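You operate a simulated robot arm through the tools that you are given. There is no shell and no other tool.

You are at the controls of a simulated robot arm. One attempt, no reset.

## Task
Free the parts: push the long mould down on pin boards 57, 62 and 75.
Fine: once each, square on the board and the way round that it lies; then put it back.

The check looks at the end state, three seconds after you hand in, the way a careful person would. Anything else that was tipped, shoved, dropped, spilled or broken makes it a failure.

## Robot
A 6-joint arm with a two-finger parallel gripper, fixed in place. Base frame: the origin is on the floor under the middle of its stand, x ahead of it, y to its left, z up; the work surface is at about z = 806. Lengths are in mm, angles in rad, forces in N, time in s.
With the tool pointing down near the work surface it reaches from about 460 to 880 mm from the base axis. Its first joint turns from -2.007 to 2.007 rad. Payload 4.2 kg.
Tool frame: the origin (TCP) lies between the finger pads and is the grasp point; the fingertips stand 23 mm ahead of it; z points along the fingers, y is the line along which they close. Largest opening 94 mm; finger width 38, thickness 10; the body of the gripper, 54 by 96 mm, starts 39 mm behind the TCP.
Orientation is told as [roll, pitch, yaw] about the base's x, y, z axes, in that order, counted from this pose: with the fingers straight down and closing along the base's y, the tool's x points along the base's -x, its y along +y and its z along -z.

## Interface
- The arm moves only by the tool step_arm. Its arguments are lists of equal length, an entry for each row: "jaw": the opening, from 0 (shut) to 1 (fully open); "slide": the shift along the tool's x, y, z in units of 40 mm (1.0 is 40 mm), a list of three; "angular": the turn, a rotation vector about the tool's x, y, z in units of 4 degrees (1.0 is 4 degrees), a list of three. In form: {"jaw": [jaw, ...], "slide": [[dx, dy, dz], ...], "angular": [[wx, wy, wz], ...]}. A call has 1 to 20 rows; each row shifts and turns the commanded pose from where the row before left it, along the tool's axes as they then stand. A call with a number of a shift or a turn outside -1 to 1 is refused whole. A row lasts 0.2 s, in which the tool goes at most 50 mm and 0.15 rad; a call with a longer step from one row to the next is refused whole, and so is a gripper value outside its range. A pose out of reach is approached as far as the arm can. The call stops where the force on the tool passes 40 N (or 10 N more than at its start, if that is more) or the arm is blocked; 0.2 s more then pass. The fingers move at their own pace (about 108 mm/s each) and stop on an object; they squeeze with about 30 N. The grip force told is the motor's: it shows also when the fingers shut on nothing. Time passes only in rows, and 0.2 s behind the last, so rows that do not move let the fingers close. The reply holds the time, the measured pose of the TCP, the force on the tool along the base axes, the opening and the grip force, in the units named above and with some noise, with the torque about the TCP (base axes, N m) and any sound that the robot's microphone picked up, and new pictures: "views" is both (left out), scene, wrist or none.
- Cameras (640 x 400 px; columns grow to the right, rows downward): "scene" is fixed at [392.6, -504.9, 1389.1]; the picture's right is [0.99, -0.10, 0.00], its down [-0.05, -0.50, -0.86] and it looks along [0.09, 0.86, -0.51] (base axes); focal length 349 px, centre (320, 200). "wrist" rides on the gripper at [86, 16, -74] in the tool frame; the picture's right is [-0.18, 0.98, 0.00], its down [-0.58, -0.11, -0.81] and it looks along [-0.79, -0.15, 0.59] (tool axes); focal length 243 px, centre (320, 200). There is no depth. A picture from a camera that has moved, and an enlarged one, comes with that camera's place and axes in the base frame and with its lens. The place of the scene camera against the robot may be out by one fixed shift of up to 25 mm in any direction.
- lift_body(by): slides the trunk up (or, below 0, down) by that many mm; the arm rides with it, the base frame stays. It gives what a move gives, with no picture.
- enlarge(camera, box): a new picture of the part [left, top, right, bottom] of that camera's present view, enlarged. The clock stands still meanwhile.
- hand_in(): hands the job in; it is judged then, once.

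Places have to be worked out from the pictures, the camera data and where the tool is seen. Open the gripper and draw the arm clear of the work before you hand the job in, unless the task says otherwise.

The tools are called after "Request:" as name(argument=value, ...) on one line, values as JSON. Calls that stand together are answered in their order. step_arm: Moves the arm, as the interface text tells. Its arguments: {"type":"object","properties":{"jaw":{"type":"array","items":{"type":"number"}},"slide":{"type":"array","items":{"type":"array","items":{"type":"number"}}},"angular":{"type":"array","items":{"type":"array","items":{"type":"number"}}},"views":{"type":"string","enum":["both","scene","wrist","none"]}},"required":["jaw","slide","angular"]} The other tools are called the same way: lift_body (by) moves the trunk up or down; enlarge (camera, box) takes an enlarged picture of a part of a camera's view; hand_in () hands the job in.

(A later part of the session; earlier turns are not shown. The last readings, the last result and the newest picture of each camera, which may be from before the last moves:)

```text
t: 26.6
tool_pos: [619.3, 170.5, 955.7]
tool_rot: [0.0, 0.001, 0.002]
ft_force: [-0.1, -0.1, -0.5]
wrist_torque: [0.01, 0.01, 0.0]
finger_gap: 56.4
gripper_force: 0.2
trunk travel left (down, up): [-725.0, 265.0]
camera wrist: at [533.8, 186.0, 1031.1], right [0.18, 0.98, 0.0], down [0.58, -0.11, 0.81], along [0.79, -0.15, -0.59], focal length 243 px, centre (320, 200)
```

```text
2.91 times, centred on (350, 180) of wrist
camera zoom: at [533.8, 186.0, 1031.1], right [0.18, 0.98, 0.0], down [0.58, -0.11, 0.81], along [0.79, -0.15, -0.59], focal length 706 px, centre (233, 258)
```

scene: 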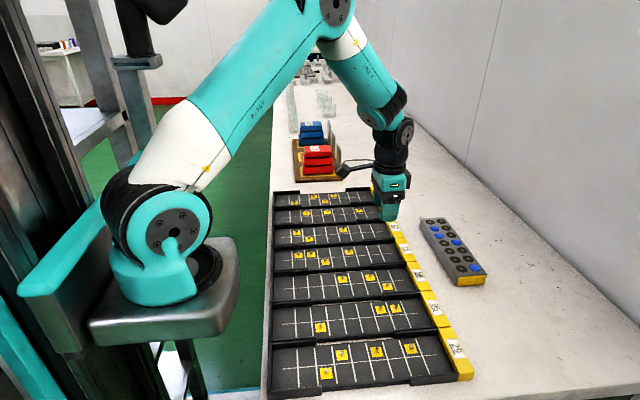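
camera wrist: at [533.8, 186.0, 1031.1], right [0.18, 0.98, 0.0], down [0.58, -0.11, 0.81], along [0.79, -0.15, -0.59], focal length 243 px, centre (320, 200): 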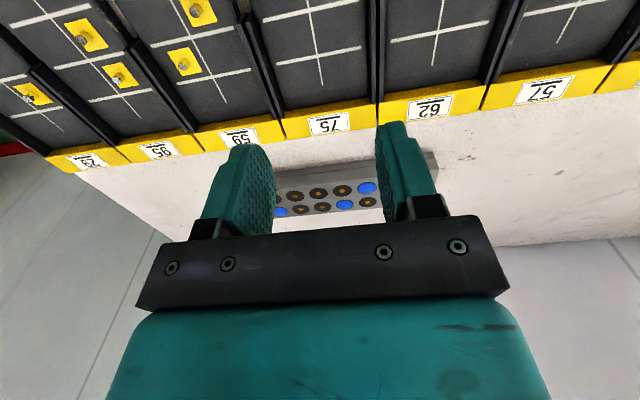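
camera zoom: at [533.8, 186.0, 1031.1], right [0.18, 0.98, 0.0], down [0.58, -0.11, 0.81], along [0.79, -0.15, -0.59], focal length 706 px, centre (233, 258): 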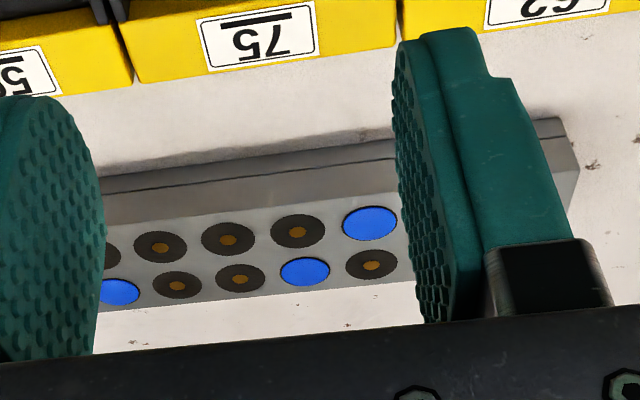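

The mould dropped straight back: it lies within a millimetre of its old place and nothing has spilled. I'll go back, grip it deeper with the pads level with its body, and lift far more gently.

Request:
step_arm(jaw=[1, 1, 1, 1, 1, 1, 1, 1, 1, 1, 1, 1, 1, 1, 1, 1, 1, 1, 1, 1], slide=[[0, 0, 0], [0, 0, 0], [0, 0, 0], [0, 0, 0], [0, 0, 0], [0, 0, 0], [0, 0, 0], [0, 0, 0], [0, 0, 0], [0, 0, 0], [0, 0, 0], [0, 0, 0], [0, 0, 0], [0, 0, 0], [0, 0, 0], [0, 0, 0], [0, 0, 0], [0, 0, 0], [0, 0, 0], [0, 0, 0]], angular=[[0, 0, 1], [0, 0, 1], [0, 0, 1], [0, 0, 1], [0, 0, 1], [0, 0, 1], [0, 0, 1], [0, 0, 1], [0, 0, 1], [0, 0, 1], [0, 0, 1], [0, 0, 1], [0, 0, 1], [0, 0, 1], [0, 0, 1], [0, 0, 1], [0, 0, 1], [0, 0, 1], [0, 0, 1], [0, 0, 1]], views="none")

Request:
step_arm(jaw=[1, 1, 1, 1, 1, 1, 1, 1, 1, 1], slide=[[0, 0, 0], [0, 0, 0], [0, 0, 0], [0, 0.75, 0], [0, 0.75, 0], [0, 0.75, 0], [0, 0.75, 0], [0, 0.75, 0], [0, 0.75, 0], [0, 0, 0]], angular=[[0, 0, 1], [0, 0, 1], [0, 0, 0.5], [0, 0, 0], [0, 0, 0], [0, 0, 0], [0, 0, 0], [0, 0, 0], [0, 0, 0], [0, 0, 0]], views="both")

Request:
enlarge(camera="wrist", box=[230, 0, 390, 100])

Request:
enlarge(camera="wrist", box=[240, 90, 400, 190])

Request:
step_arm(jaw=[1], slide=[[0, 0, 0]], angular=[[0, 0, 0]], views="none")

Request:
step_arm(jaw=[1], slide=[[0, 0, 0]], angular=[[0, 0, 0]], views="none")

Request:
step_arm(jaw=[1], slide=[[0, 0, 0]], angular=[[0, 0, 0]], views="none")

```text
t: 30.8
tool_pos: [619.1, 170.4, 956.5]
tool_rot: [0.001, -0.001, -1.396]
ft_force: [0.8, -0.1, 1.1]
wrist_torque: [0.0, -0.03, -0.01]
finger_gap: 93.9
gripper_force: 0.2
trunk travel left (down, up): [-725.0, 265.0]
```

```text
t: 33.0
tool_pos: [799.5, 168.8, 954.6]
tool_rot: [0.001, 0.001, -1.573]
ft_force: [0.1, -0.1, -1.1]
wrist_torque: [0.03, 0.0, 0.03]
finger_gap: 94.1
gripper_force: 0.1
trunk travel left (down, up): [-725.0, 265.0]
camera wrist: at [815.7, 255.4, 1030.7], right [0.98, -0.18, 0.0], down [-0.11, -0.58, 0.81], along [-0.15, -0.79, -0.59], focal length 243 px, centre (320, 200)
```

scene: 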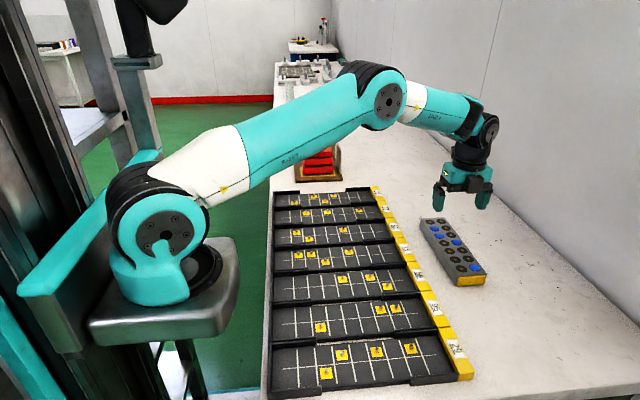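
wrist: 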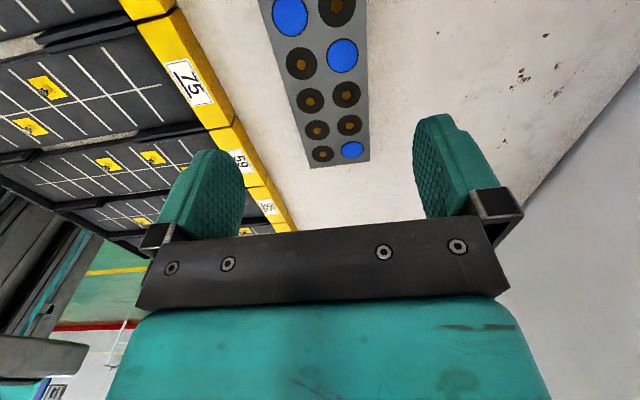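

```text
4.00 times, centred on (310, 50) of wrist
camera zoom: at [815.7, 255.4, 1030.7], right [0.98, -0.18, 0.0], down [-0.11, -0.58, 0.81], along [-0.15, -0.79, -0.59], focal length 970 px, centre (360, 800)
```

zoom: 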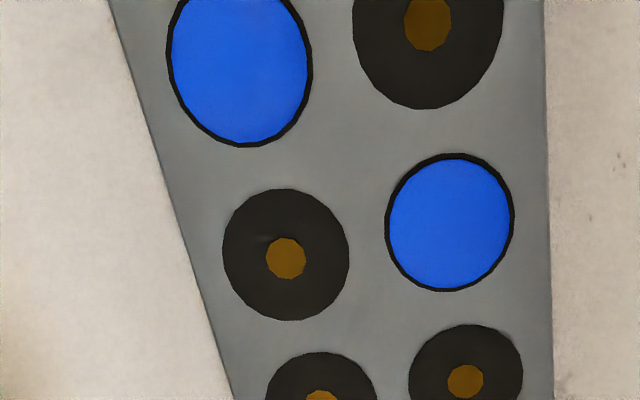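

```text
4.00 times, centred on (320, 140) of wrist
camera zoom: at [815.7, 255.4, 1030.7], right [0.98, -0.18, 0.0], down [-0.11, -0.58, 0.81], along [-0.15, -0.79, -0.59], focal length 970 px, centre (320, 440)
```

zoom: 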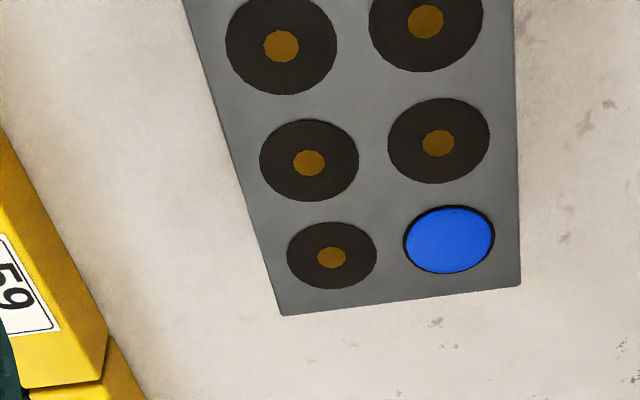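

```text
t: 33.4
tool_pos: [798.8, 169.9, 955.1]
tool_rot: [-0.001, -0.001, -1.571]
ft_force: [0.0, -1.0, -0.6]
wrist_torque: [-0.03, -0.03, 0.0]
finger_gap: 93.9
gripper_force: 0.0
trunk travel left (down, up): [-725.0, 265.0]
```

```text
t: 33.8
tool_pos: [799.1, 169.2, 955.1]
tool_rot: [0.0, 0.001, -1.572]
ft_force: [-0.3, -0.4, -0.3]
wrist_torque: [0.0, 0.01, -0.03]
finger_gap: 94.0
gripper_force: 0.1
trunk travel left (down, up): [-725.0, 265.0]
```

```text
t: 34.2
tool_pos: [799.0, 169.2, 955.3]
tool_rot: [0.001, -0.001, -1.571]
ft_force: [-0.5, 0.7, -0.9]
wrist_torque: [0.01, -0.03, 0.01]
finger_gap: 93.9
gripper_force: 0.1
trunk travel left (down, up): [-725.0, 265.0]
```

The mould now sits at about (800.4, 169.4), still square. I align over it and descend to z ≈ 840 with open jaws.

Request:
step_arm(jaw=[1, 1, 1, 1, 1, 1], slide=[[0.005, 0.0275, 0.775], [0, 0, 0.7], [0, 0, 0.7], [0, 0, 0.7], [0, 0, 0], [0, 0, 0]], angular=[[0, 0, 0], [0, 0, 0], [0, 0, 0], [0, 0, 0], [0, 0, 0], [0, 0, 0]], views="wrist")

Request:
step_arm(jaw=[1], slide=[[0, 0, 0]], angular=[[0, 0, 0]], views="none")

Request:
step_arm(jaw=[1], slide=[[0, 0, 0]], angular=[[0, 0, 0]], views="none")

Request:
step_arm(jaw=[1], slide=[[0, 0, 0]], angular=[[0, 0, 0]], views="none")

```text
t: 35.6
tool_pos: [799.9, 168.9, 842.2]
tool_rot: [0.0, 0.0, -1.571]
ft_force: [0.7, 0.8, 1.3]
wrist_torque: [0.01, 0.01, 0.01]
finger_gap: 93.9
gripper_force: 0.1
trunk travel left (down, up): [-725.0, 265.0]
camera wrist: at [816.8, 255.8, 917.9], right [0.98, -0.18, 0.0], down [-0.11, -0.58, 0.81], along [-0.15, -0.79, -0.59], focal length 243 px, centre (320, 200)
```

wrist: 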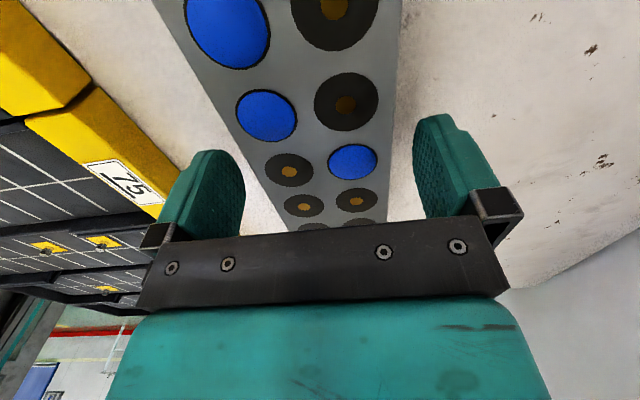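

```text
t: 36.0
tool_pos: [799.0, 169.3, 843.3]
tool_rot: [0.0, 0.0, -1.569]
ft_force: [0.4, 0.1, -0.2]
wrist_torque: [0.0, 0.02, 0.03]
finger_gap: 94.0
gripper_force: 0.1
trunk travel left (down, up): [-725.0, 265.0]
```

```text
t: 36.4
tool_pos: [800.1, 168.8, 843.6]
tool_rot: [0.0, 0.0, -1.571]
ft_force: [-0.5, -0.9, 0.0]
wrist_torque: [0.0, -0.01, -0.02]
finger_gap: 93.8
gripper_force: 0.0
trunk travel left (down, up): [-725.0, 265.0]
```

```text
t: 36.8
tool_pos: [799.6, 170.1, 843.1]
tool_rot: [0.0, 0.001, -1.571]
ft_force: [0.0, 0.0, -0.2]
wrist_torque: [0.01, 0.02, 0.03]
finger_gap: 94.1
gripper_force: 0.1
trunk travel left (down, up): [-725.0, 265.0]
```

Averaged z is 843.0. I lower in two small steps to about z 831, watching the force for table contact.

Request:
step_arm(jaw=[1, 1, 1], slide=[[0, 0.012, 0.2], [0, 0, 0], [0, 0, 0]], angular=[[0, 0, 0], [0, 0, 0], [0, 0, 0]], views="none")

Request:
step_arm(jaw=[1], slide=[[0, 0, 0]], angular=[[0, 0, 0]], views="none")

Request:
step_arm(jaw=[1, 1, 1], slide=[[0, 0, 0.1], [0, 0, 0], [0, 0, 0]], angular=[[0, 0, 0], [0, 0, 0], [0, 0, 0]], views="none")

Request:
step_arm(jaw=[1], slide=[[0, 0, 0]], angular=[[0, 0, 0]], views="none")

Request:
step_arm(jaw=[1], slide=[[0, 0, 0]], angular=[[0, 0, 0]], views="none")

```text
t: 37.6
tool_pos: [800.9, 168.9, 834.8]
tool_rot: [0.0, 0.001, -1.572]
ft_force: [-0.5, -0.5, 0.0]
wrist_torque: [-0.02, 0.01, -0.03]
finger_gap: 94.0
gripper_force: 0.1
trunk travel left (down, up): [-725.0, 265.0]
```

```text
t: 38.0
tool_pos: [799.7, 169.6, 834.9]
tool_rot: [-0.001, 0.001, -1.572]
ft_force: [0.0, 0.0, -0.2]
wrist_torque: [0.02, -0.01, 0.0]
finger_gap: 94.2
gripper_force: 0.1
trunk travel left (down, up): [-725.0, 265.0]
```

```text
t: 38.8
tool_pos: [801.3, 168.4, 830.4]
tool_rot: [0.0, 0.0, -1.571]
ft_force: [0.6, -0.4, 0.0]
wrist_torque: [0.0, -0.01, -0.04]
finger_gap: 94.2
gripper_force: 0.0
trunk travel left (down, up): [-725.0, 265.0]
```

```text
t: 39.2
tool_pos: [801.3, 169.9, 830.7]
tool_rot: [-0.001, 0.0, -1.571]
ft_force: [-0.6, 0.4, -0.3]
wrist_torque: [0.04, -0.01, 0.01]
finger_gap: 94.1
gripper_force: 0.1
trunk travel left (down, up): [-725.0, 265.0]
```

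```text
t: 39.6
tool_pos: [800.3, 169.1, 830.1]
tool_rot: [0.0, 0.0, -1.57]
ft_force: [0.9, 0.3, -0.1]
wrist_torque: [0.02, -0.01, 0.01]
finger_gap: 94.0
gripper_force: 0.1
trunk travel left (down, up): [-725.0, 265.0]
```

At z 830.4 with no contact force. Now I close firmly, hold, and then lift very slowly (2 mm per row), checking for slip.

Request:
step_arm(jaw=[0.4, 0.4, 0.4, 0.4, 0.4], slide=[[0, 0, 0], [0, 0, 0], [0, 0, 0], [0, 0, 0], [0, 0, 0]], angular=[[0, 0, 0], [0, 0, 0], [0, 0, 0], [0, 0, 0], [0, 0, 0]], views="none")

Request:
step_arm(jaw=[0.4, 0.4, 0.4, 0.4, 0.4], slide=[[0, 0, -0.05], [0, 0, -0.05], [0, 0, -0.05], [0, 0, -0.05], [0, 0, -0.05]], angular=[[0, 0, 0], [0, 0, 0], [0, 0, 0], [0, 0, 0], [0, 0, 0]], views="both")

Request:
enlarge(camera="scene", box=[400, 180, 520, 300])

Request:
step_arm(jaw=[0.4, 0.4, 0.4, 0.4, 0.4], slide=[[0, 0, 0], [0, 0, 0], [0, 0, 0], [0, 0, 0], [0, 0, 0]], angular=[[0, 0, 0], [0, 0, 0], [0, 0, 0], [0, 0, 0], [0, 0, 0]], views="both")

Request:
enlarge(camera="scene", box=[400, 180, 520, 300])

```text
t: 40.8
tool_pos: [800.2, 169.4, 831.7]
tool_rot: [0.0, -0.001, -1.571]
ft_force: [-0.1, 0.7, 0.5]
wrist_torque: [-0.25, 0.21, 0.05]
finger_gap: 70.1
gripper_force: 30.1
trunk travel left (down, up): [-725.0, 265.0]
```

```text
t: 42.0
tool_pos: [802.5, 170.8, 839.2]
tool_rot: [0.003, 0.0, -1.57]
ft_force: [-0.8, -0.6, -5.8]
wrist_torque: [-0.02, 0.02, -0.02]
finger_gap: 70.0
gripper_force: 30.1
trunk travel left (down, up): [-725.0, 265.0]
camera wrist: at [818.8, 255.9, 914.5], right [0.98, -0.18, 0.0], down [-0.11, -0.58, 0.81], along [-0.15, -0.79, -0.59], focal length 243 px, centre (320, 200)
```

scene: 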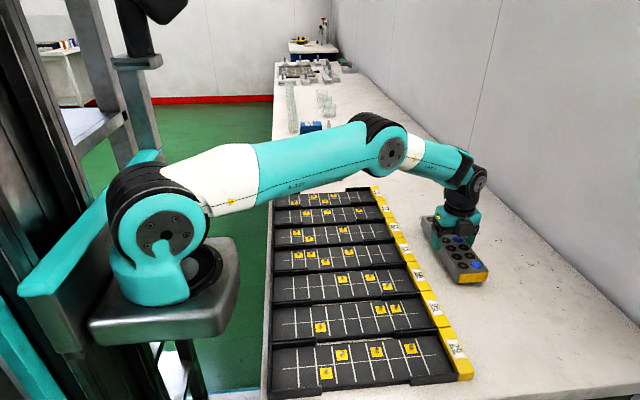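
wrist: 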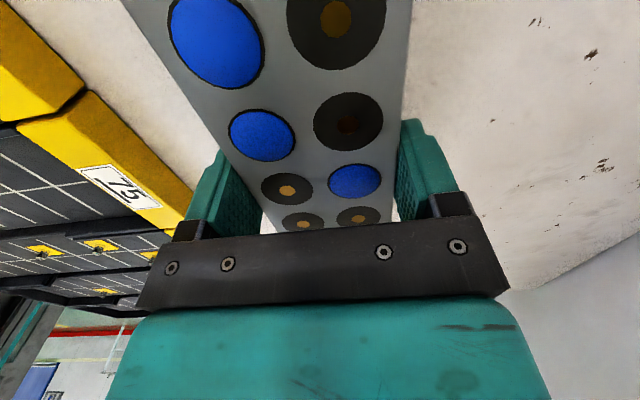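

```text
3.33 times, centred on (460, 240) of scene
camera zoom: at [392.6, -504.9, 1389.1], right [0.99, -0.1, 0.0], down [-0.05, -0.5, -0.86], along [0.09, 0.86, -0.51], focal length 1163 px, centre (-147, 67)
```

zoom: 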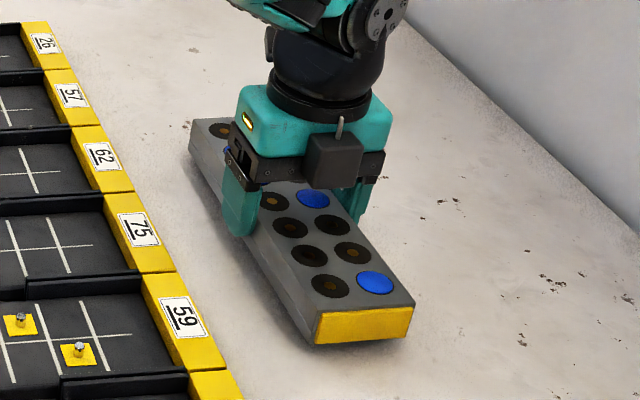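

```text
t: 43.2
tool_pos: [802.9, 167.5, 839.7]
tool_rot: [0.0, 0.001, -1.57]
ft_force: [-0.8, -0.1, -5.4]
wrist_torque: [0.0, 0.01, 0.02]
finger_gap: 69.8
gripper_force: 29.6
trunk travel left (down, up): [-725.0, 265.0]
camera wrist: at [818.8, 255.9, 914.4], right [0.98, -0.18, 0.0], down [-0.11, -0.58, 0.81], along [-0.15, -0.79, -0.59], focal length 243 px, centre (320, 200)
```

scene: 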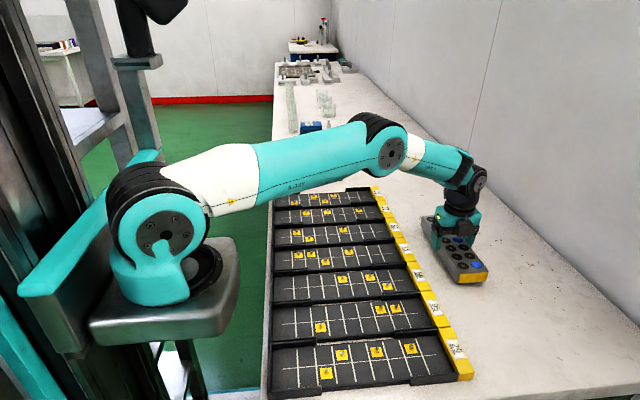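
wrist: 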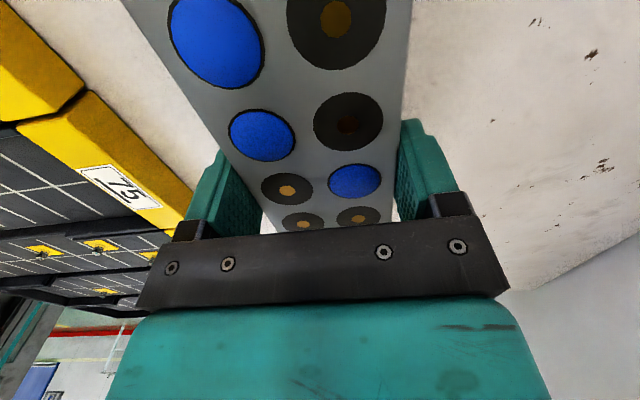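

```text
3.33 times, centred on (460, 240) of scene
camera zoom: at [392.6, -504.9, 1389.1], right [0.99, -0.1, 0.0], down [-0.05, -0.5, -0.86], along [0.09, 0.86, -0.51], focal length 1163 px, centre (-147, 67)
```

zoom: 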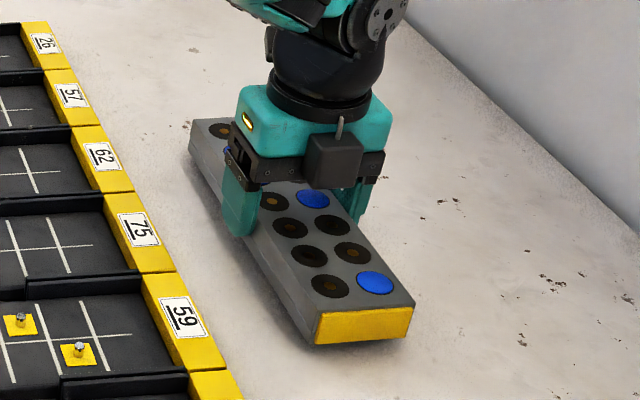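

No creep while holding still, so the earlier slip came from the abrupt acceleration. I'll lift on with a ramped, gentle profile and check the mould against the fingers.

Request:
step_arm(jaw=[0.4, 0.4, 0.4, 0.4, 0.4, 0.4, 0.4], slide=[[0, 0, -0.05], [0, 0, -0.1], [0, 0, -0.1], [0, 0, -0.1], [0, 0, -0.1], [0, 0, -0.05], [0, 0, 0]], angular=[[0, 0, 0], [0, 0, 0], [0, 0, 0], [0, 0, 0], [0, 0, 0], [0, 0, 0], [0, 0, 0]], views="wrist")

```text
t: 44.8
tool_pos: [801.8, 170.1, 859.3]
tool_rot: [0.0, 0.0, -1.571]
ft_force: [0.5, 0.7, -5.0]
wrist_torque: [0.01, -0.02, -0.02]
finger_gap: 69.7
gripper_force: 29.5
trunk travel left (down, up): [-725.0, 265.0]
camera wrist: at [818.6, 256.0, 934.4], right [0.98, -0.18, 0.0], down [-0.11, -0.58, 0.81], along [-0.15, -0.79, -0.59], focal length 243 px, centre (320, 200)
```

wrist: 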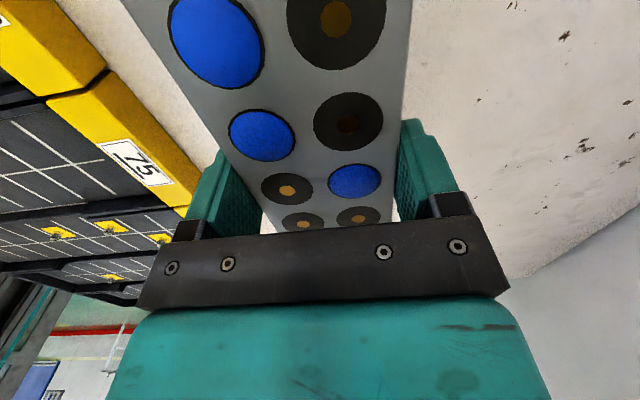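

Holding with no slip. I'll lift another 30 mm, then move it inward in x with ramped speed.

Request:
step_arm(jaw=[0.4, 0.4, 0.4, 0.4, 0.4, 0.4, 0.4], slide=[[0, 0, -0.05], [0, 0, -0.1], [0, 0, -0.15], [0, 0, -0.2], [0, 0, -0.15], [0, 0, -0.1], [0, 0, 0]], angular=[[0, 0, 0], [0, 0, 0], [0, 0, 0], [0, 0, 0], [0, 0, 0], [0, 0, 0], [0, 0, 0]], views="wrist")

Request:
step_arm(jaw=[0.4, 0.4, 0.4, 0.4, 0.4, 0.4, 0.4], slide=[[0, -0.1, 0], [0, -0.2, 0], [0, -0.3, 0], [0, -0.3, 0], [0, -0.2, 0], [0, -0.1, 0], [0, 0, 0]], angular=[[0, 0, 0], [0, 0, 0], [0, 0, 0], [0, 0, 0], [0, 0, 0], [0, 0, 0], [0, 0, 0]], views="both")

```text
t: 46.4
tool_pos: [801.9, 170.2, 888.6]
tool_rot: [0.001, 0.0, -1.57]
ft_force: [0.6, 0.5, -5.7]
wrist_torque: [-0.01, 0.03, -0.01]
finger_gap: 69.8
gripper_force: 30.2
trunk travel left (down, up): [-725.0, 265.0]
camera wrist: at [818.6, 256.5, 963.9], right [0.98, -0.18, 0.0], down [-0.11, -0.58, 0.81], along [-0.15, -0.79, -0.59], focal length 243 px, centre (320, 200)
```

wrist: 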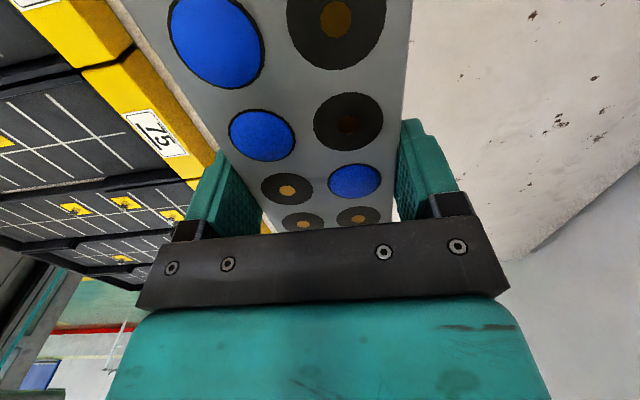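

```text
t: 48.0
tool_pos: [752.2, 170.6, 888.6]
tool_rot: [0.001, 0.0, -1.57]
ft_force: [-0.4, -0.3, -5.5]
wrist_torque: [-0.03, 0.02, 0.0]
finger_gap: 70.1
gripper_force: 29.5
trunk travel left (down, up): [-725.0, 265.0]
camera wrist: at [770.4, 256.9, 964.1], right [0.98, -0.18, 0.0], down [-0.11, -0.58, 0.81], along [-0.15, -0.79, -0.59], focal length 243 px, centre (320, 200)
```

scene: 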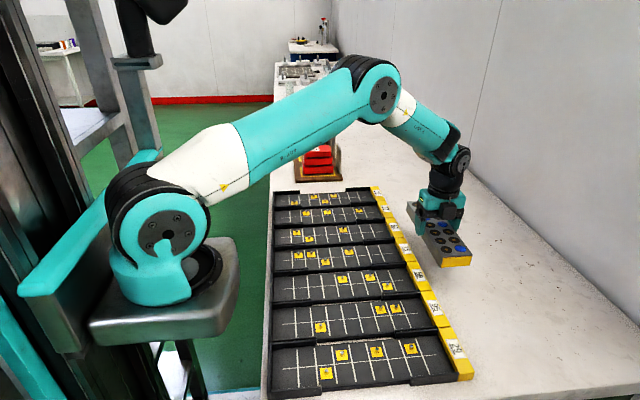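
wrist: 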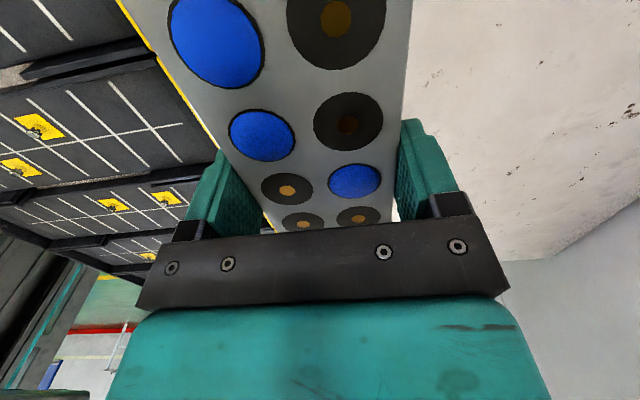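

Still held firmly. I continue inward to x ≈ 620 and then turn the mould +90° with a ramped rotation.

Request:
step_arm(jaw=[0.4, 0.4, 0.4, 0.4, 0.4, 0.4, 0.4, 0.4, 0.4, 0.4, 0.4], slide=[[0, -0.1, 0], [0, -0.2, 0], [0, -0.3, 0], [0, -0.4, 0], [0, -0.5, 0], [0, -0.5, 0], [0, -0.5, 0], [0, -0.4, 0], [0, -0.3, 0], [0, -0.2, 0], [0, -0.1, 0]], angular=[[0, 0, 0], [0, 0, 0], [0, 0, 0], [0, 0, 0], [0, 0, 0], [0, 0, 0], [0, 0, 0], [0, 0, 0], [0, 0, 0], [0, 0, 0], [0, 0, 0]], views="wrist")

Request:
step_arm(jaw=[0.4, 0.4, 0.4, 0.4, 0.4, 0.4, 0.4, 0.4, 0.4, 0.4, 0.4, 0.4, 0.4, 0.4, 0.4, 0.4, 0.4, 0.4, 0.4, 0.4], slide=[[0, 0, 0], [0, 0, 0], [0, 0, 0], [0, 0, 0], [0, 0, 0], [0, 0, 0], [0, 0, 0], [0, 0, 0], [0, 0, 0], [0, 0, 0], [0, 0, 0], [0, 0, 0], [0, 0, 0], [0, 0, 0], [0, 0, 0], [0, 0, 0], [0, 0, 0], [0, 0, 0], [0, 0, 0], [0, 0, 0]], angular=[[0, 0, -0.2], [0, 0, -0.4], [0, 0, -0.6], [0, 0, -0.8], [0, 0, -0.8], [0, 0, -0.8], [0, 0, -0.8], [0, 0, -0.8], [0, 0, -0.8], [0, 0, -0.8], [0, 0, -0.8], [0, 0, -0.8], [0, 0, -0.8], [0, 0, -0.8], [0, 0, -0.8], [0, 0, -0.8], [0, 0, -0.8], [0, 0, -0.6], [0, 0, -0.4], [0, 0, -0.2]], views="both")

```text
t: 50.4
tool_pos: [613.2, 170.9, 887.0]
tool_rot: [0.0, 0.001, -1.569]
ft_force: [-0.4, -0.4, -5.8]
wrist_torque: [0.0, 0.0, -0.01]
finger_gap: 70.0
gripper_force: 29.7
trunk travel left (down, up): [-725.0, 265.0]
camera wrist: at [629.8, 256.5, 963.3], right [0.98, -0.18, 0.0], down [-0.11, -0.58, 0.81], along [-0.15, -0.79, -0.59], focal length 243 px, centre (320, 200)
```

wrist: 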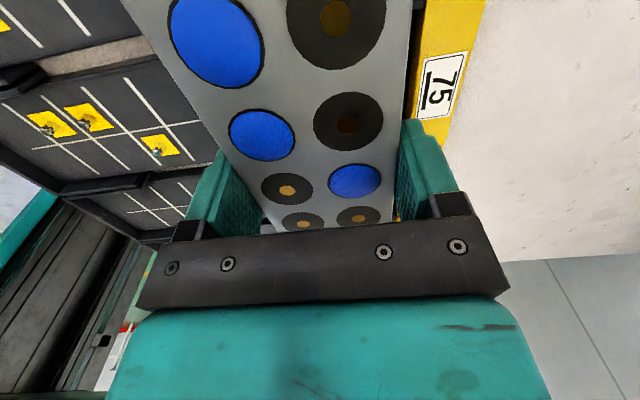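

```text
t: 54.6
tool_pos: [612.9, 169.7, 889.6]
tool_rot: [0.0, 0.0, -0.62]
ft_force: [-0.2, 0.4, -5.8]
wrist_torque: [0.02, 0.0, -0.01]
finger_gap: 70.1
gripper_force: 29.7
trunk travel left (down, up): [-725.0, 265.0]
camera wrist: at [553.4, 233.4, 964.6], right [0.72, 0.69, 0.0], down [0.41, -0.43, 0.81], along [0.56, -0.58, -0.59], focal length 243 px, centre (320, 200)
```

scene: 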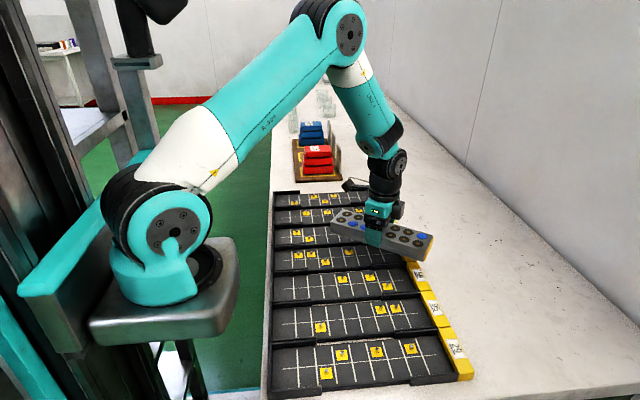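
wrist: 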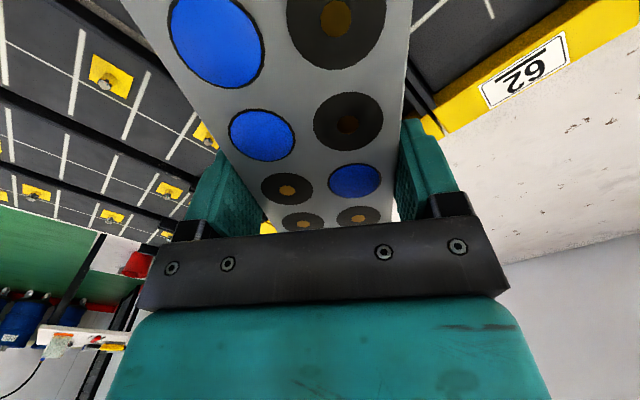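

Mould held well, 54° turned. I finish the turn to yaw 0.

Request:
step_arm(jaw=[0.4, 0.4, 0.4, 0.4, 0.4, 0.4, 0.4, 0.4, 0.4, 0.4, 0.4, 0.4, 0.4, 0.4, 0.4, 0.4], slide=[[0, 0, 0], [0, 0, 0], [0, 0, 0], [0, 0, 0], [0, 0, 0], [0, 0, 0], [0, 0, 0], [0, 0, 0], [0, 0, 0], [0, 0, 0], [0, 0, 0], [0, 0, 0], [0, 0, 0], [0, 0, 0], [0, 0, 0], [0, 0, 0]], angular=[[0, 0, -0.2], [0, 0, -0.4], [0, 0, -0.6], [0, 0, -0.8], [0, 0, -0.8], [0, 0, -0.8], [0, 0, -0.8], [0, 0, -0.8], [0, 0, -0.8], [0, 0, -0.8], [0, 0, -0.8], [0, 0, -0.6], [0, 0, -0.4], [0, 0, -0.2], [0, 0, -0.1], [0, 0, 0]], views="both")

```text
t: 58.0
tool_pos: [613.2, 170.2, 887.9]
tool_rot: [0.0, 0.0, 0.001]
ft_force: [2.1, -0.6, -5.1]
wrist_torque: [-0.01, -0.02, -0.02]
finger_gap: 69.9
gripper_force: 29.9
trunk travel left (down, up): [-725.0, 265.0]
camera wrist: at [527.9, 186.0, 964.5], right [0.18, 0.98, 0.0], down [0.58, -0.11, 0.81], along [0.79, -0.15, -0.59], focal length 243 px, centre (320, 200)
```

scene: 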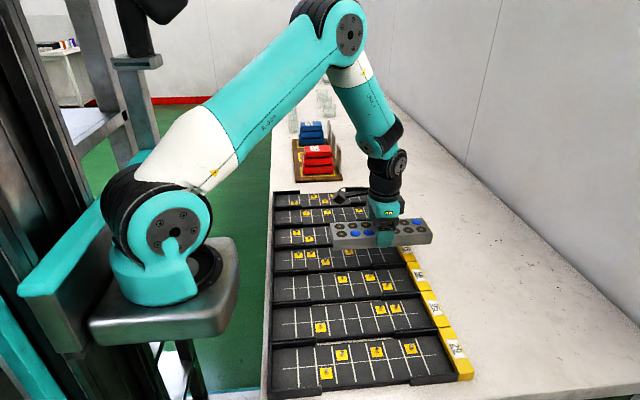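
wrist: 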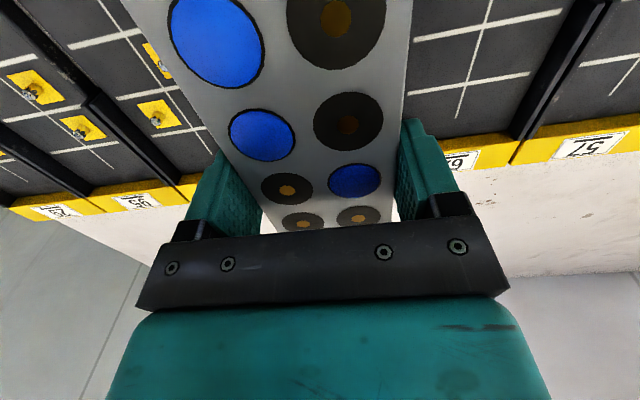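

Mould now has its yellow end toward +x as the boards do. I carry it over to board 57 with a gentle ramp.

Request:
step_arm(jaw=[0.4, 0.4, 0.4, 0.4, 0.4, 0.4, 0.4, 0.4, 0.4, 0.4, 0.4, 0.4, 0.4, 0.4, 0.4, 0.4, 0.4], slide=[[0.0473, 0.0881, 0], [0.0946, 0.1762, 0], [0.1419, 0.2643, 0], [0.1892, 0.3524, 0], [0.2365, 0.4405, 0], [0.2365, 0.4405, 0], [0.2365, 0.4405, 0], [0.2365, 0.4405, 0], [0.2365, 0.4405, 0], [0.2365, 0.4405, 0], [0.1892, 0.3524, 0], [0.1585, 0.2951, 0], [0.1419, 0.2643, 0], [0.0946, 0.1762, 0], [0.0473, 0.0881, 0], [0, 0, 0], [0, 0, 0]], angular=[[0, 0, 0], [0, 0, 0], [0, 0, 0], [0, 0, 0], [0, 0, 0], [0, 0, 0], [0, 0, 0], [0, 0, 0], [0, 0, 0], [0, 0, 0], [0, 0, 0], [0, 0, 0], [0, 0, 0], [0, 0, 0], [0, 0, 0], [0, 0, 0], [0, 0, 0]], views="both")

Request:
enlarge(camera="wrist", box=[0, 0, 250, 220])

Request:
enlarge(camera="scene", box=[260, 160, 420, 260])

Request:
step_arm(jaw=[0.4], slide=[[0, 0, 0]], angular=[[0, 0, 0]], views="none")

Request:
step_arm(jaw=[0.4], slide=[[0, 0, 0]], angular=[[0, 0, 0]], views="none")

Request:
step_arm(jaw=[0.4], slide=[[0, 0, 0]], angular=[[0, 0, 0]], views="none")

```text
t: 61.6
tool_pos: [512.0, 357.7, 888.4]
tool_rot: [0.001, 0.001, 0.001]
ft_force: [-0.5, 0.1, -5.3]
wrist_torque: [0.02, 0.0, -0.02]
finger_gap: 69.9
gripper_force: 30.3
trunk travel left (down, up): [-725.0, 265.0]
camera wrist: at [427.1, 374.1, 964.6], right [0.18, 0.98, 0.0], down [0.58, -0.11, 0.81], along [0.79, -0.15, -0.59], focal length 243 px, centre (320, 200)
```

scene: 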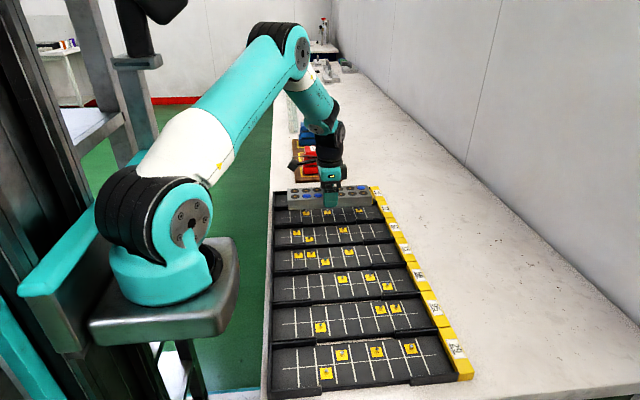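
wrist: 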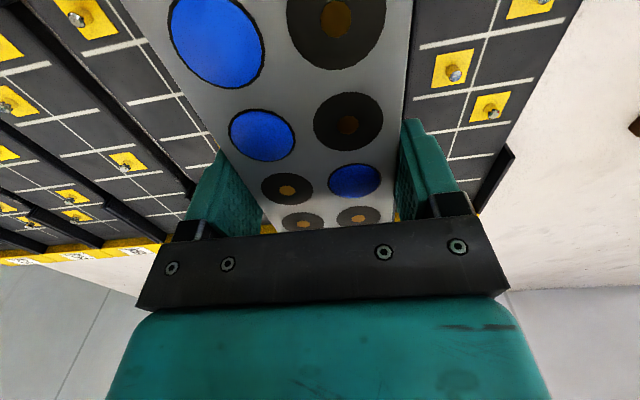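

```text
1.82 times, centred on (125, 110) of wrist
camera zoom: at [427.1, 374.1, 964.6], right [0.18, 0.98, 0.0], down [0.58, -0.11, 0.81], along [0.79, -0.15, -0.59], focal length 441 px, centre (674, 364)
```

zoom: 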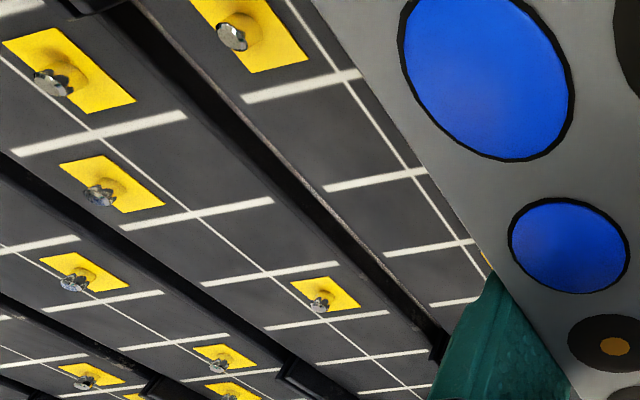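

```text
4.00 times, centred on (340, 210) of scene
camera zoom: at [392.6, -504.9, 1389.1], right [0.99, -0.1, 0.0], down [-0.05, -0.5, -0.86], along [0.09, 0.86, -0.51], focal length 1396 px, centre (240, 160)
```

zoom: 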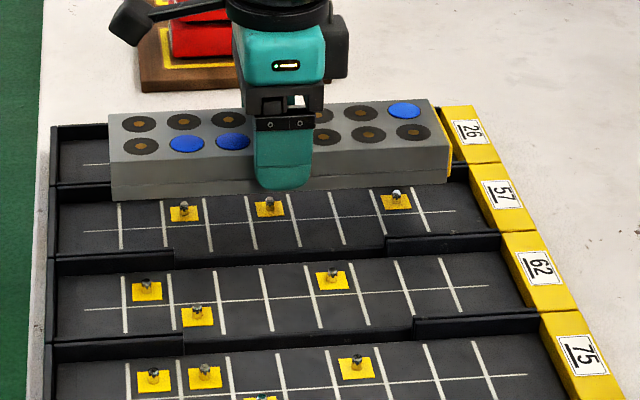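

```text
t: 62.0
tool_pos: [513.0, 358.2, 889.7]
tool_rot: [0.001, 0.0, 0.0]
ft_force: [0.3, 0.7, -5.5]
wrist_torque: [-0.01, 0.0, 0.01]
finger_gap: 70.0
gripper_force: 29.9
trunk travel left (down, up): [-725.0, 265.0]
```

```text
t: 62.4
tool_pos: [513.9, 357.3, 888.5]
tool_rot: [0.0, -0.001, 0.0]
ft_force: [0.3, -0.4, -5.6]
wrist_torque: [0.02, -0.01, 0.04]
finger_gap: 69.9
gripper_force: 29.9
trunk travel left (down, up): [-725.0, 265.0]
```

```text
t: 62.8
tool_pos: [512.6, 357.8, 887.8]
tool_rot: [0.001, 0.001, 0.0]
ft_force: [-0.6, -0.3, -5.7]
wrist_torque: [0.01, 0.01, -0.01]
finger_gap: 69.8
gripper_force: 30.3
trunk travel left (down, up): [-725.0, 265.0]
```

The mould is above board 57. From the visible grid lines of board 62, the grid centre x computes to 512.8 against TCP 512.9. I'll zoom on the midlines of boards 62 and 26 on either side to fix y.

Request:
enlarge(camera="wrist", box=[100, 0, 230, 80])

Request:
enlarge(camera="wrist", box=[120, 70, 250, 180])

Request:
enlarge(camera="wrist", box=[400, 0, 560, 100])

Request:
enlarge(camera="wrist", box=[400, 80, 560, 180])

```text
4.92 times, centred on (165, 40) of wrist
camera zoom: at [427.2, 374.0, 964.6], right [0.18, 0.98, 0.0], down [0.58, -0.11, 0.81], along [0.79, -0.15, -0.59], focal length 1194 px, centre (1083, 988)
```

zoom: 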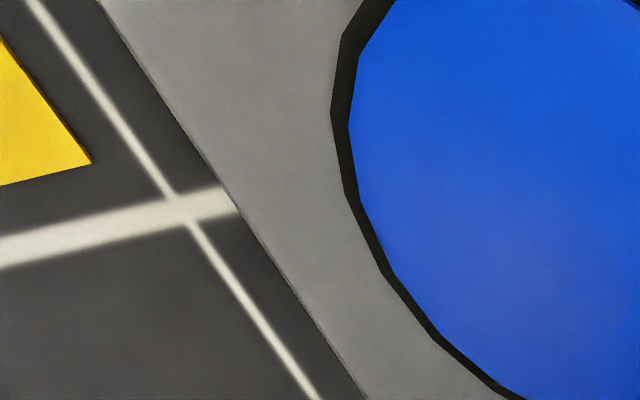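

```text
3.64 times, centred on (185, 125) of wrist
camera zoom: at [427.2, 374.0, 964.6], right [0.18, 0.98, 0.0], down [0.58, -0.11, 0.81], along [0.79, -0.15, -0.59], focal length 882 px, centre (811, 473)
```

zoom: 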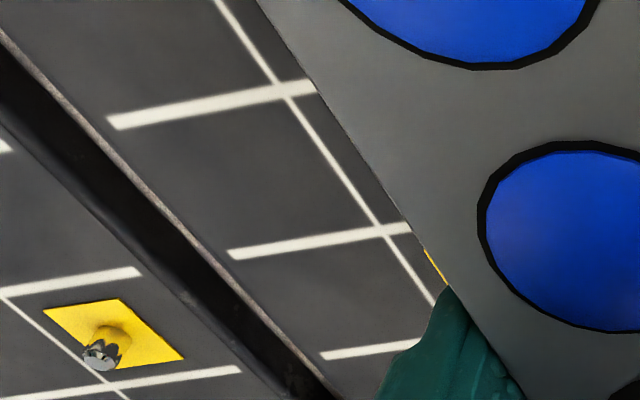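

```text
4.00 times, centred on (480, 50) of wrist
camera zoom: at [427.2, 374.0, 964.6], right [0.18, 0.98, 0.0], down [0.58, -0.11, 0.81], along [0.79, -0.15, -0.59], focal length 970 px, centre (-320, 800)
```

zoom: 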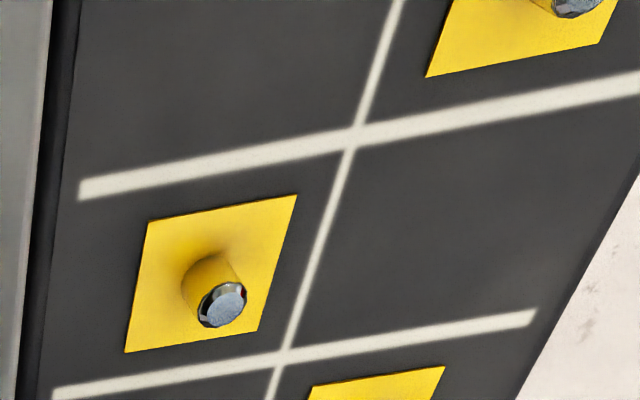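

```text
4.00 times, centred on (480, 130) of wrist
camera zoom: at [427.2, 374.0, 964.6], right [0.18, 0.98, 0.0], down [0.58, -0.11, 0.81], along [0.79, -0.15, -0.59], focal length 970 px, centre (-320, 480)
```

zoom: 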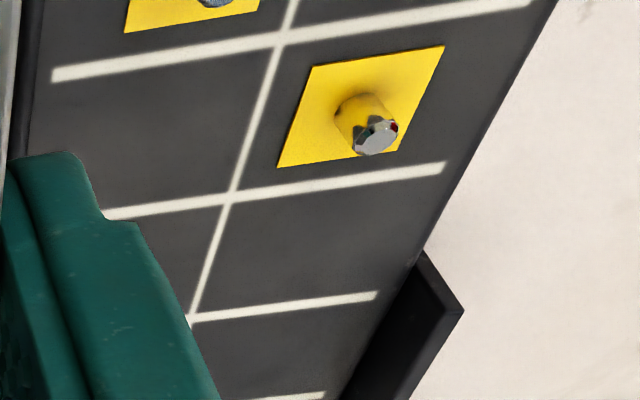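

Board 57's midline is midway between those of 62 and 26, which puts it about 15.1 mm to the −y side of the camera. I'll zoom on the held mould's cavities to find its own centre relative to the camera.

Request:
enlarge(camera="wrist", box=[160, 0, 400, 100])

Request:
enlarge(camera="wrist", box=[220, 80, 400, 180])

Request:
enlarge(camera="wrist", box=[240, 150, 400, 240])

```text
2.67 times, centred on (280, 50) of wrist
camera zoom: at [427.2, 374.0, 964.6], right [0.18, 0.98, 0.0], down [0.58, -0.11, 0.81], along [0.79, -0.15, -0.59], focal length 647 px, centre (427, 600)
```

zoom: 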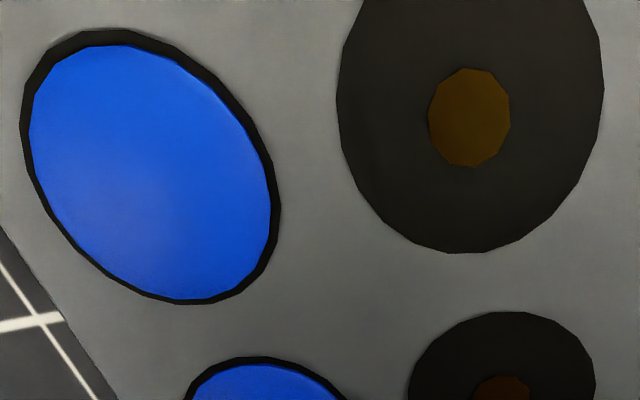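

```text
3.56 times, centred on (310, 130) of wrist
camera zoom: at [427.2, 374.0, 964.6], right [0.18, 0.98, 0.0], down [0.58, -0.11, 0.81], along [0.79, -0.15, -0.59], focal length 863 px, centre (356, 449)
```

zoom: 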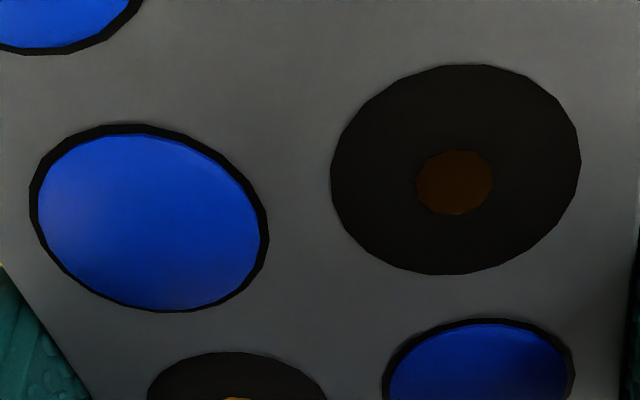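

```text
4.00 times, centred on (320, 195) of wrist
camera zoom: at [427.2, 374.0, 964.6], right [0.18, 0.98, 0.0], down [0.58, -0.11, 0.81], along [0.79, -0.15, -0.59], focal length 970 px, centre (320, 220)
```

zoom: 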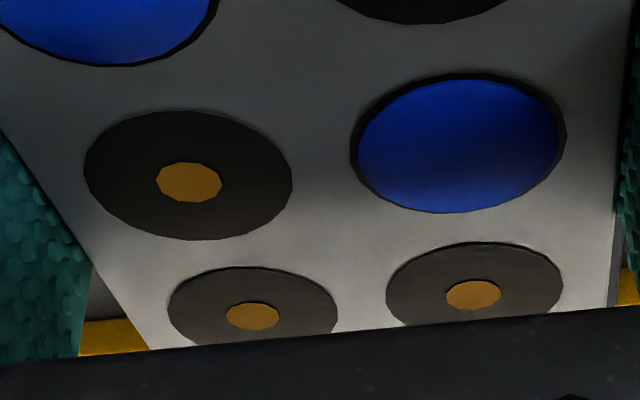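

The mould's centre is 0.9 mm low in y and 0.4 mm high in x relative to board 57's grid; I correct that and descend gently 30 mm, then check alignment from the scene camera.

Request:
step_arm(jaw=[0.4, 0.4, 0.4, 0.4, 0.4, 0.4, 0.4, 0.4], slide=[[0.01, 0.0225, 0], [0, 0, 0.05], [0, 0, 0.1], [0, 0, 0.15], [0, 0, 0.15], [0, 0, 0.15], [0, 0, 0.1], [0, 0, 0.05]], angular=[[0, 0, 0], [0, 0, 0], [0, 0, 0], [0, 0, 0], [0, 0, 0], [0, 0, 0], [0, 0, 0], [0, 0, 0]], views="both")

Request:
enlarge(camera="scene", box=[260, 160, 420, 260])

Request:
step_arm(jaw=[0.4], slide=[[0, 0, 0]], angular=[[0, 0, 0]], views="none")

Request:
step_arm(jaw=[0.4], slide=[[0, 0, 0]], angular=[[0, 0, 0]], views="none")

```text
t: 64.6
tool_pos: [511.8, 358.7, 859.6]
tool_rot: [-0.001, 0.0, 0.003]
ft_force: [-0.1, -0.3, -6.3]
wrist_torque: [0.01, -0.01, -0.01]
finger_gap: 69.9
gripper_force: 29.9
trunk travel left (down, up): [-725.0, 265.0]
camera wrist: at [425.9, 374.8, 934.6], right [0.18, 0.98, 0.0], down [0.58, -0.11, 0.81], along [0.79, -0.15, -0.59], focal length 243 px, centre (320, 200)
```

scene: 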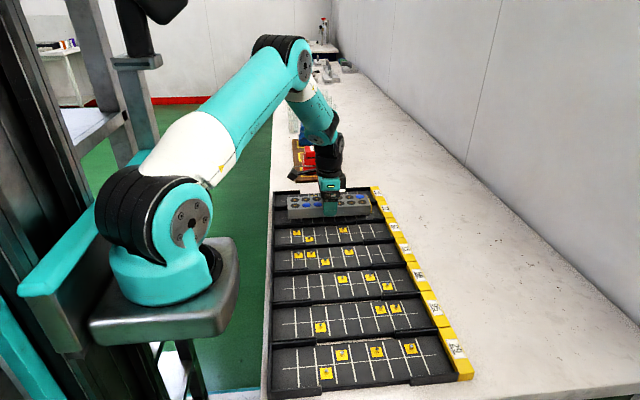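
wrist: 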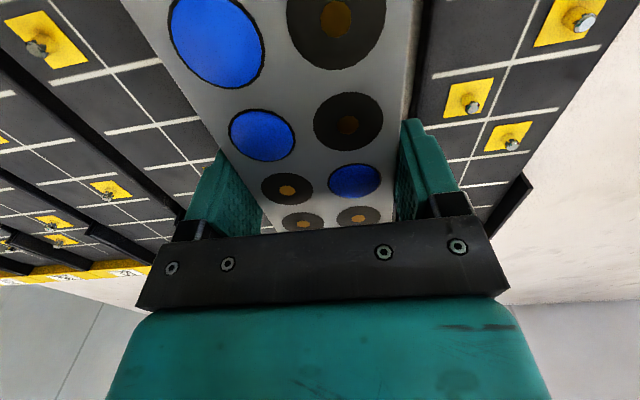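

```text
4.00 times, centred on (340, 210) of scene
camera zoom: at [392.6, -504.9, 1389.1], right [0.99, -0.1, 0.0], down [-0.05, -0.5, -0.86], along [0.09, 0.86, -0.51], focal length 1396 px, centre (240, 160)
```

zoom: 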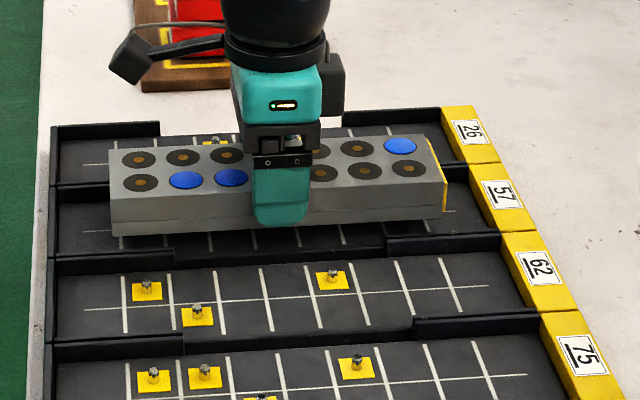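

```text
t: 65.0
tool_pos: [512.0, 359.1, 859.7]
tool_rot: [0.0, 0.001, 0.001]
ft_force: [0.2, 0.3, -5.0]
wrist_torque: [0.03, -0.01, 0.04]
finger_gap: 69.7
gripper_force: 30.4
trunk travel left (down, up): [-725.0, 265.0]
```

```text
t: 65.4
tool_pos: [510.6, 357.8, 858.7]
tool_rot: [0.001, 0.001, 0.002]
ft_force: [0.1, 0.2, -5.0]
wrist_torque: [-0.02, -0.01, 0.02]
finger_gap: 69.9
gripper_force: 29.7
trunk travel left (down, up): [-725.0, 265.0]
```

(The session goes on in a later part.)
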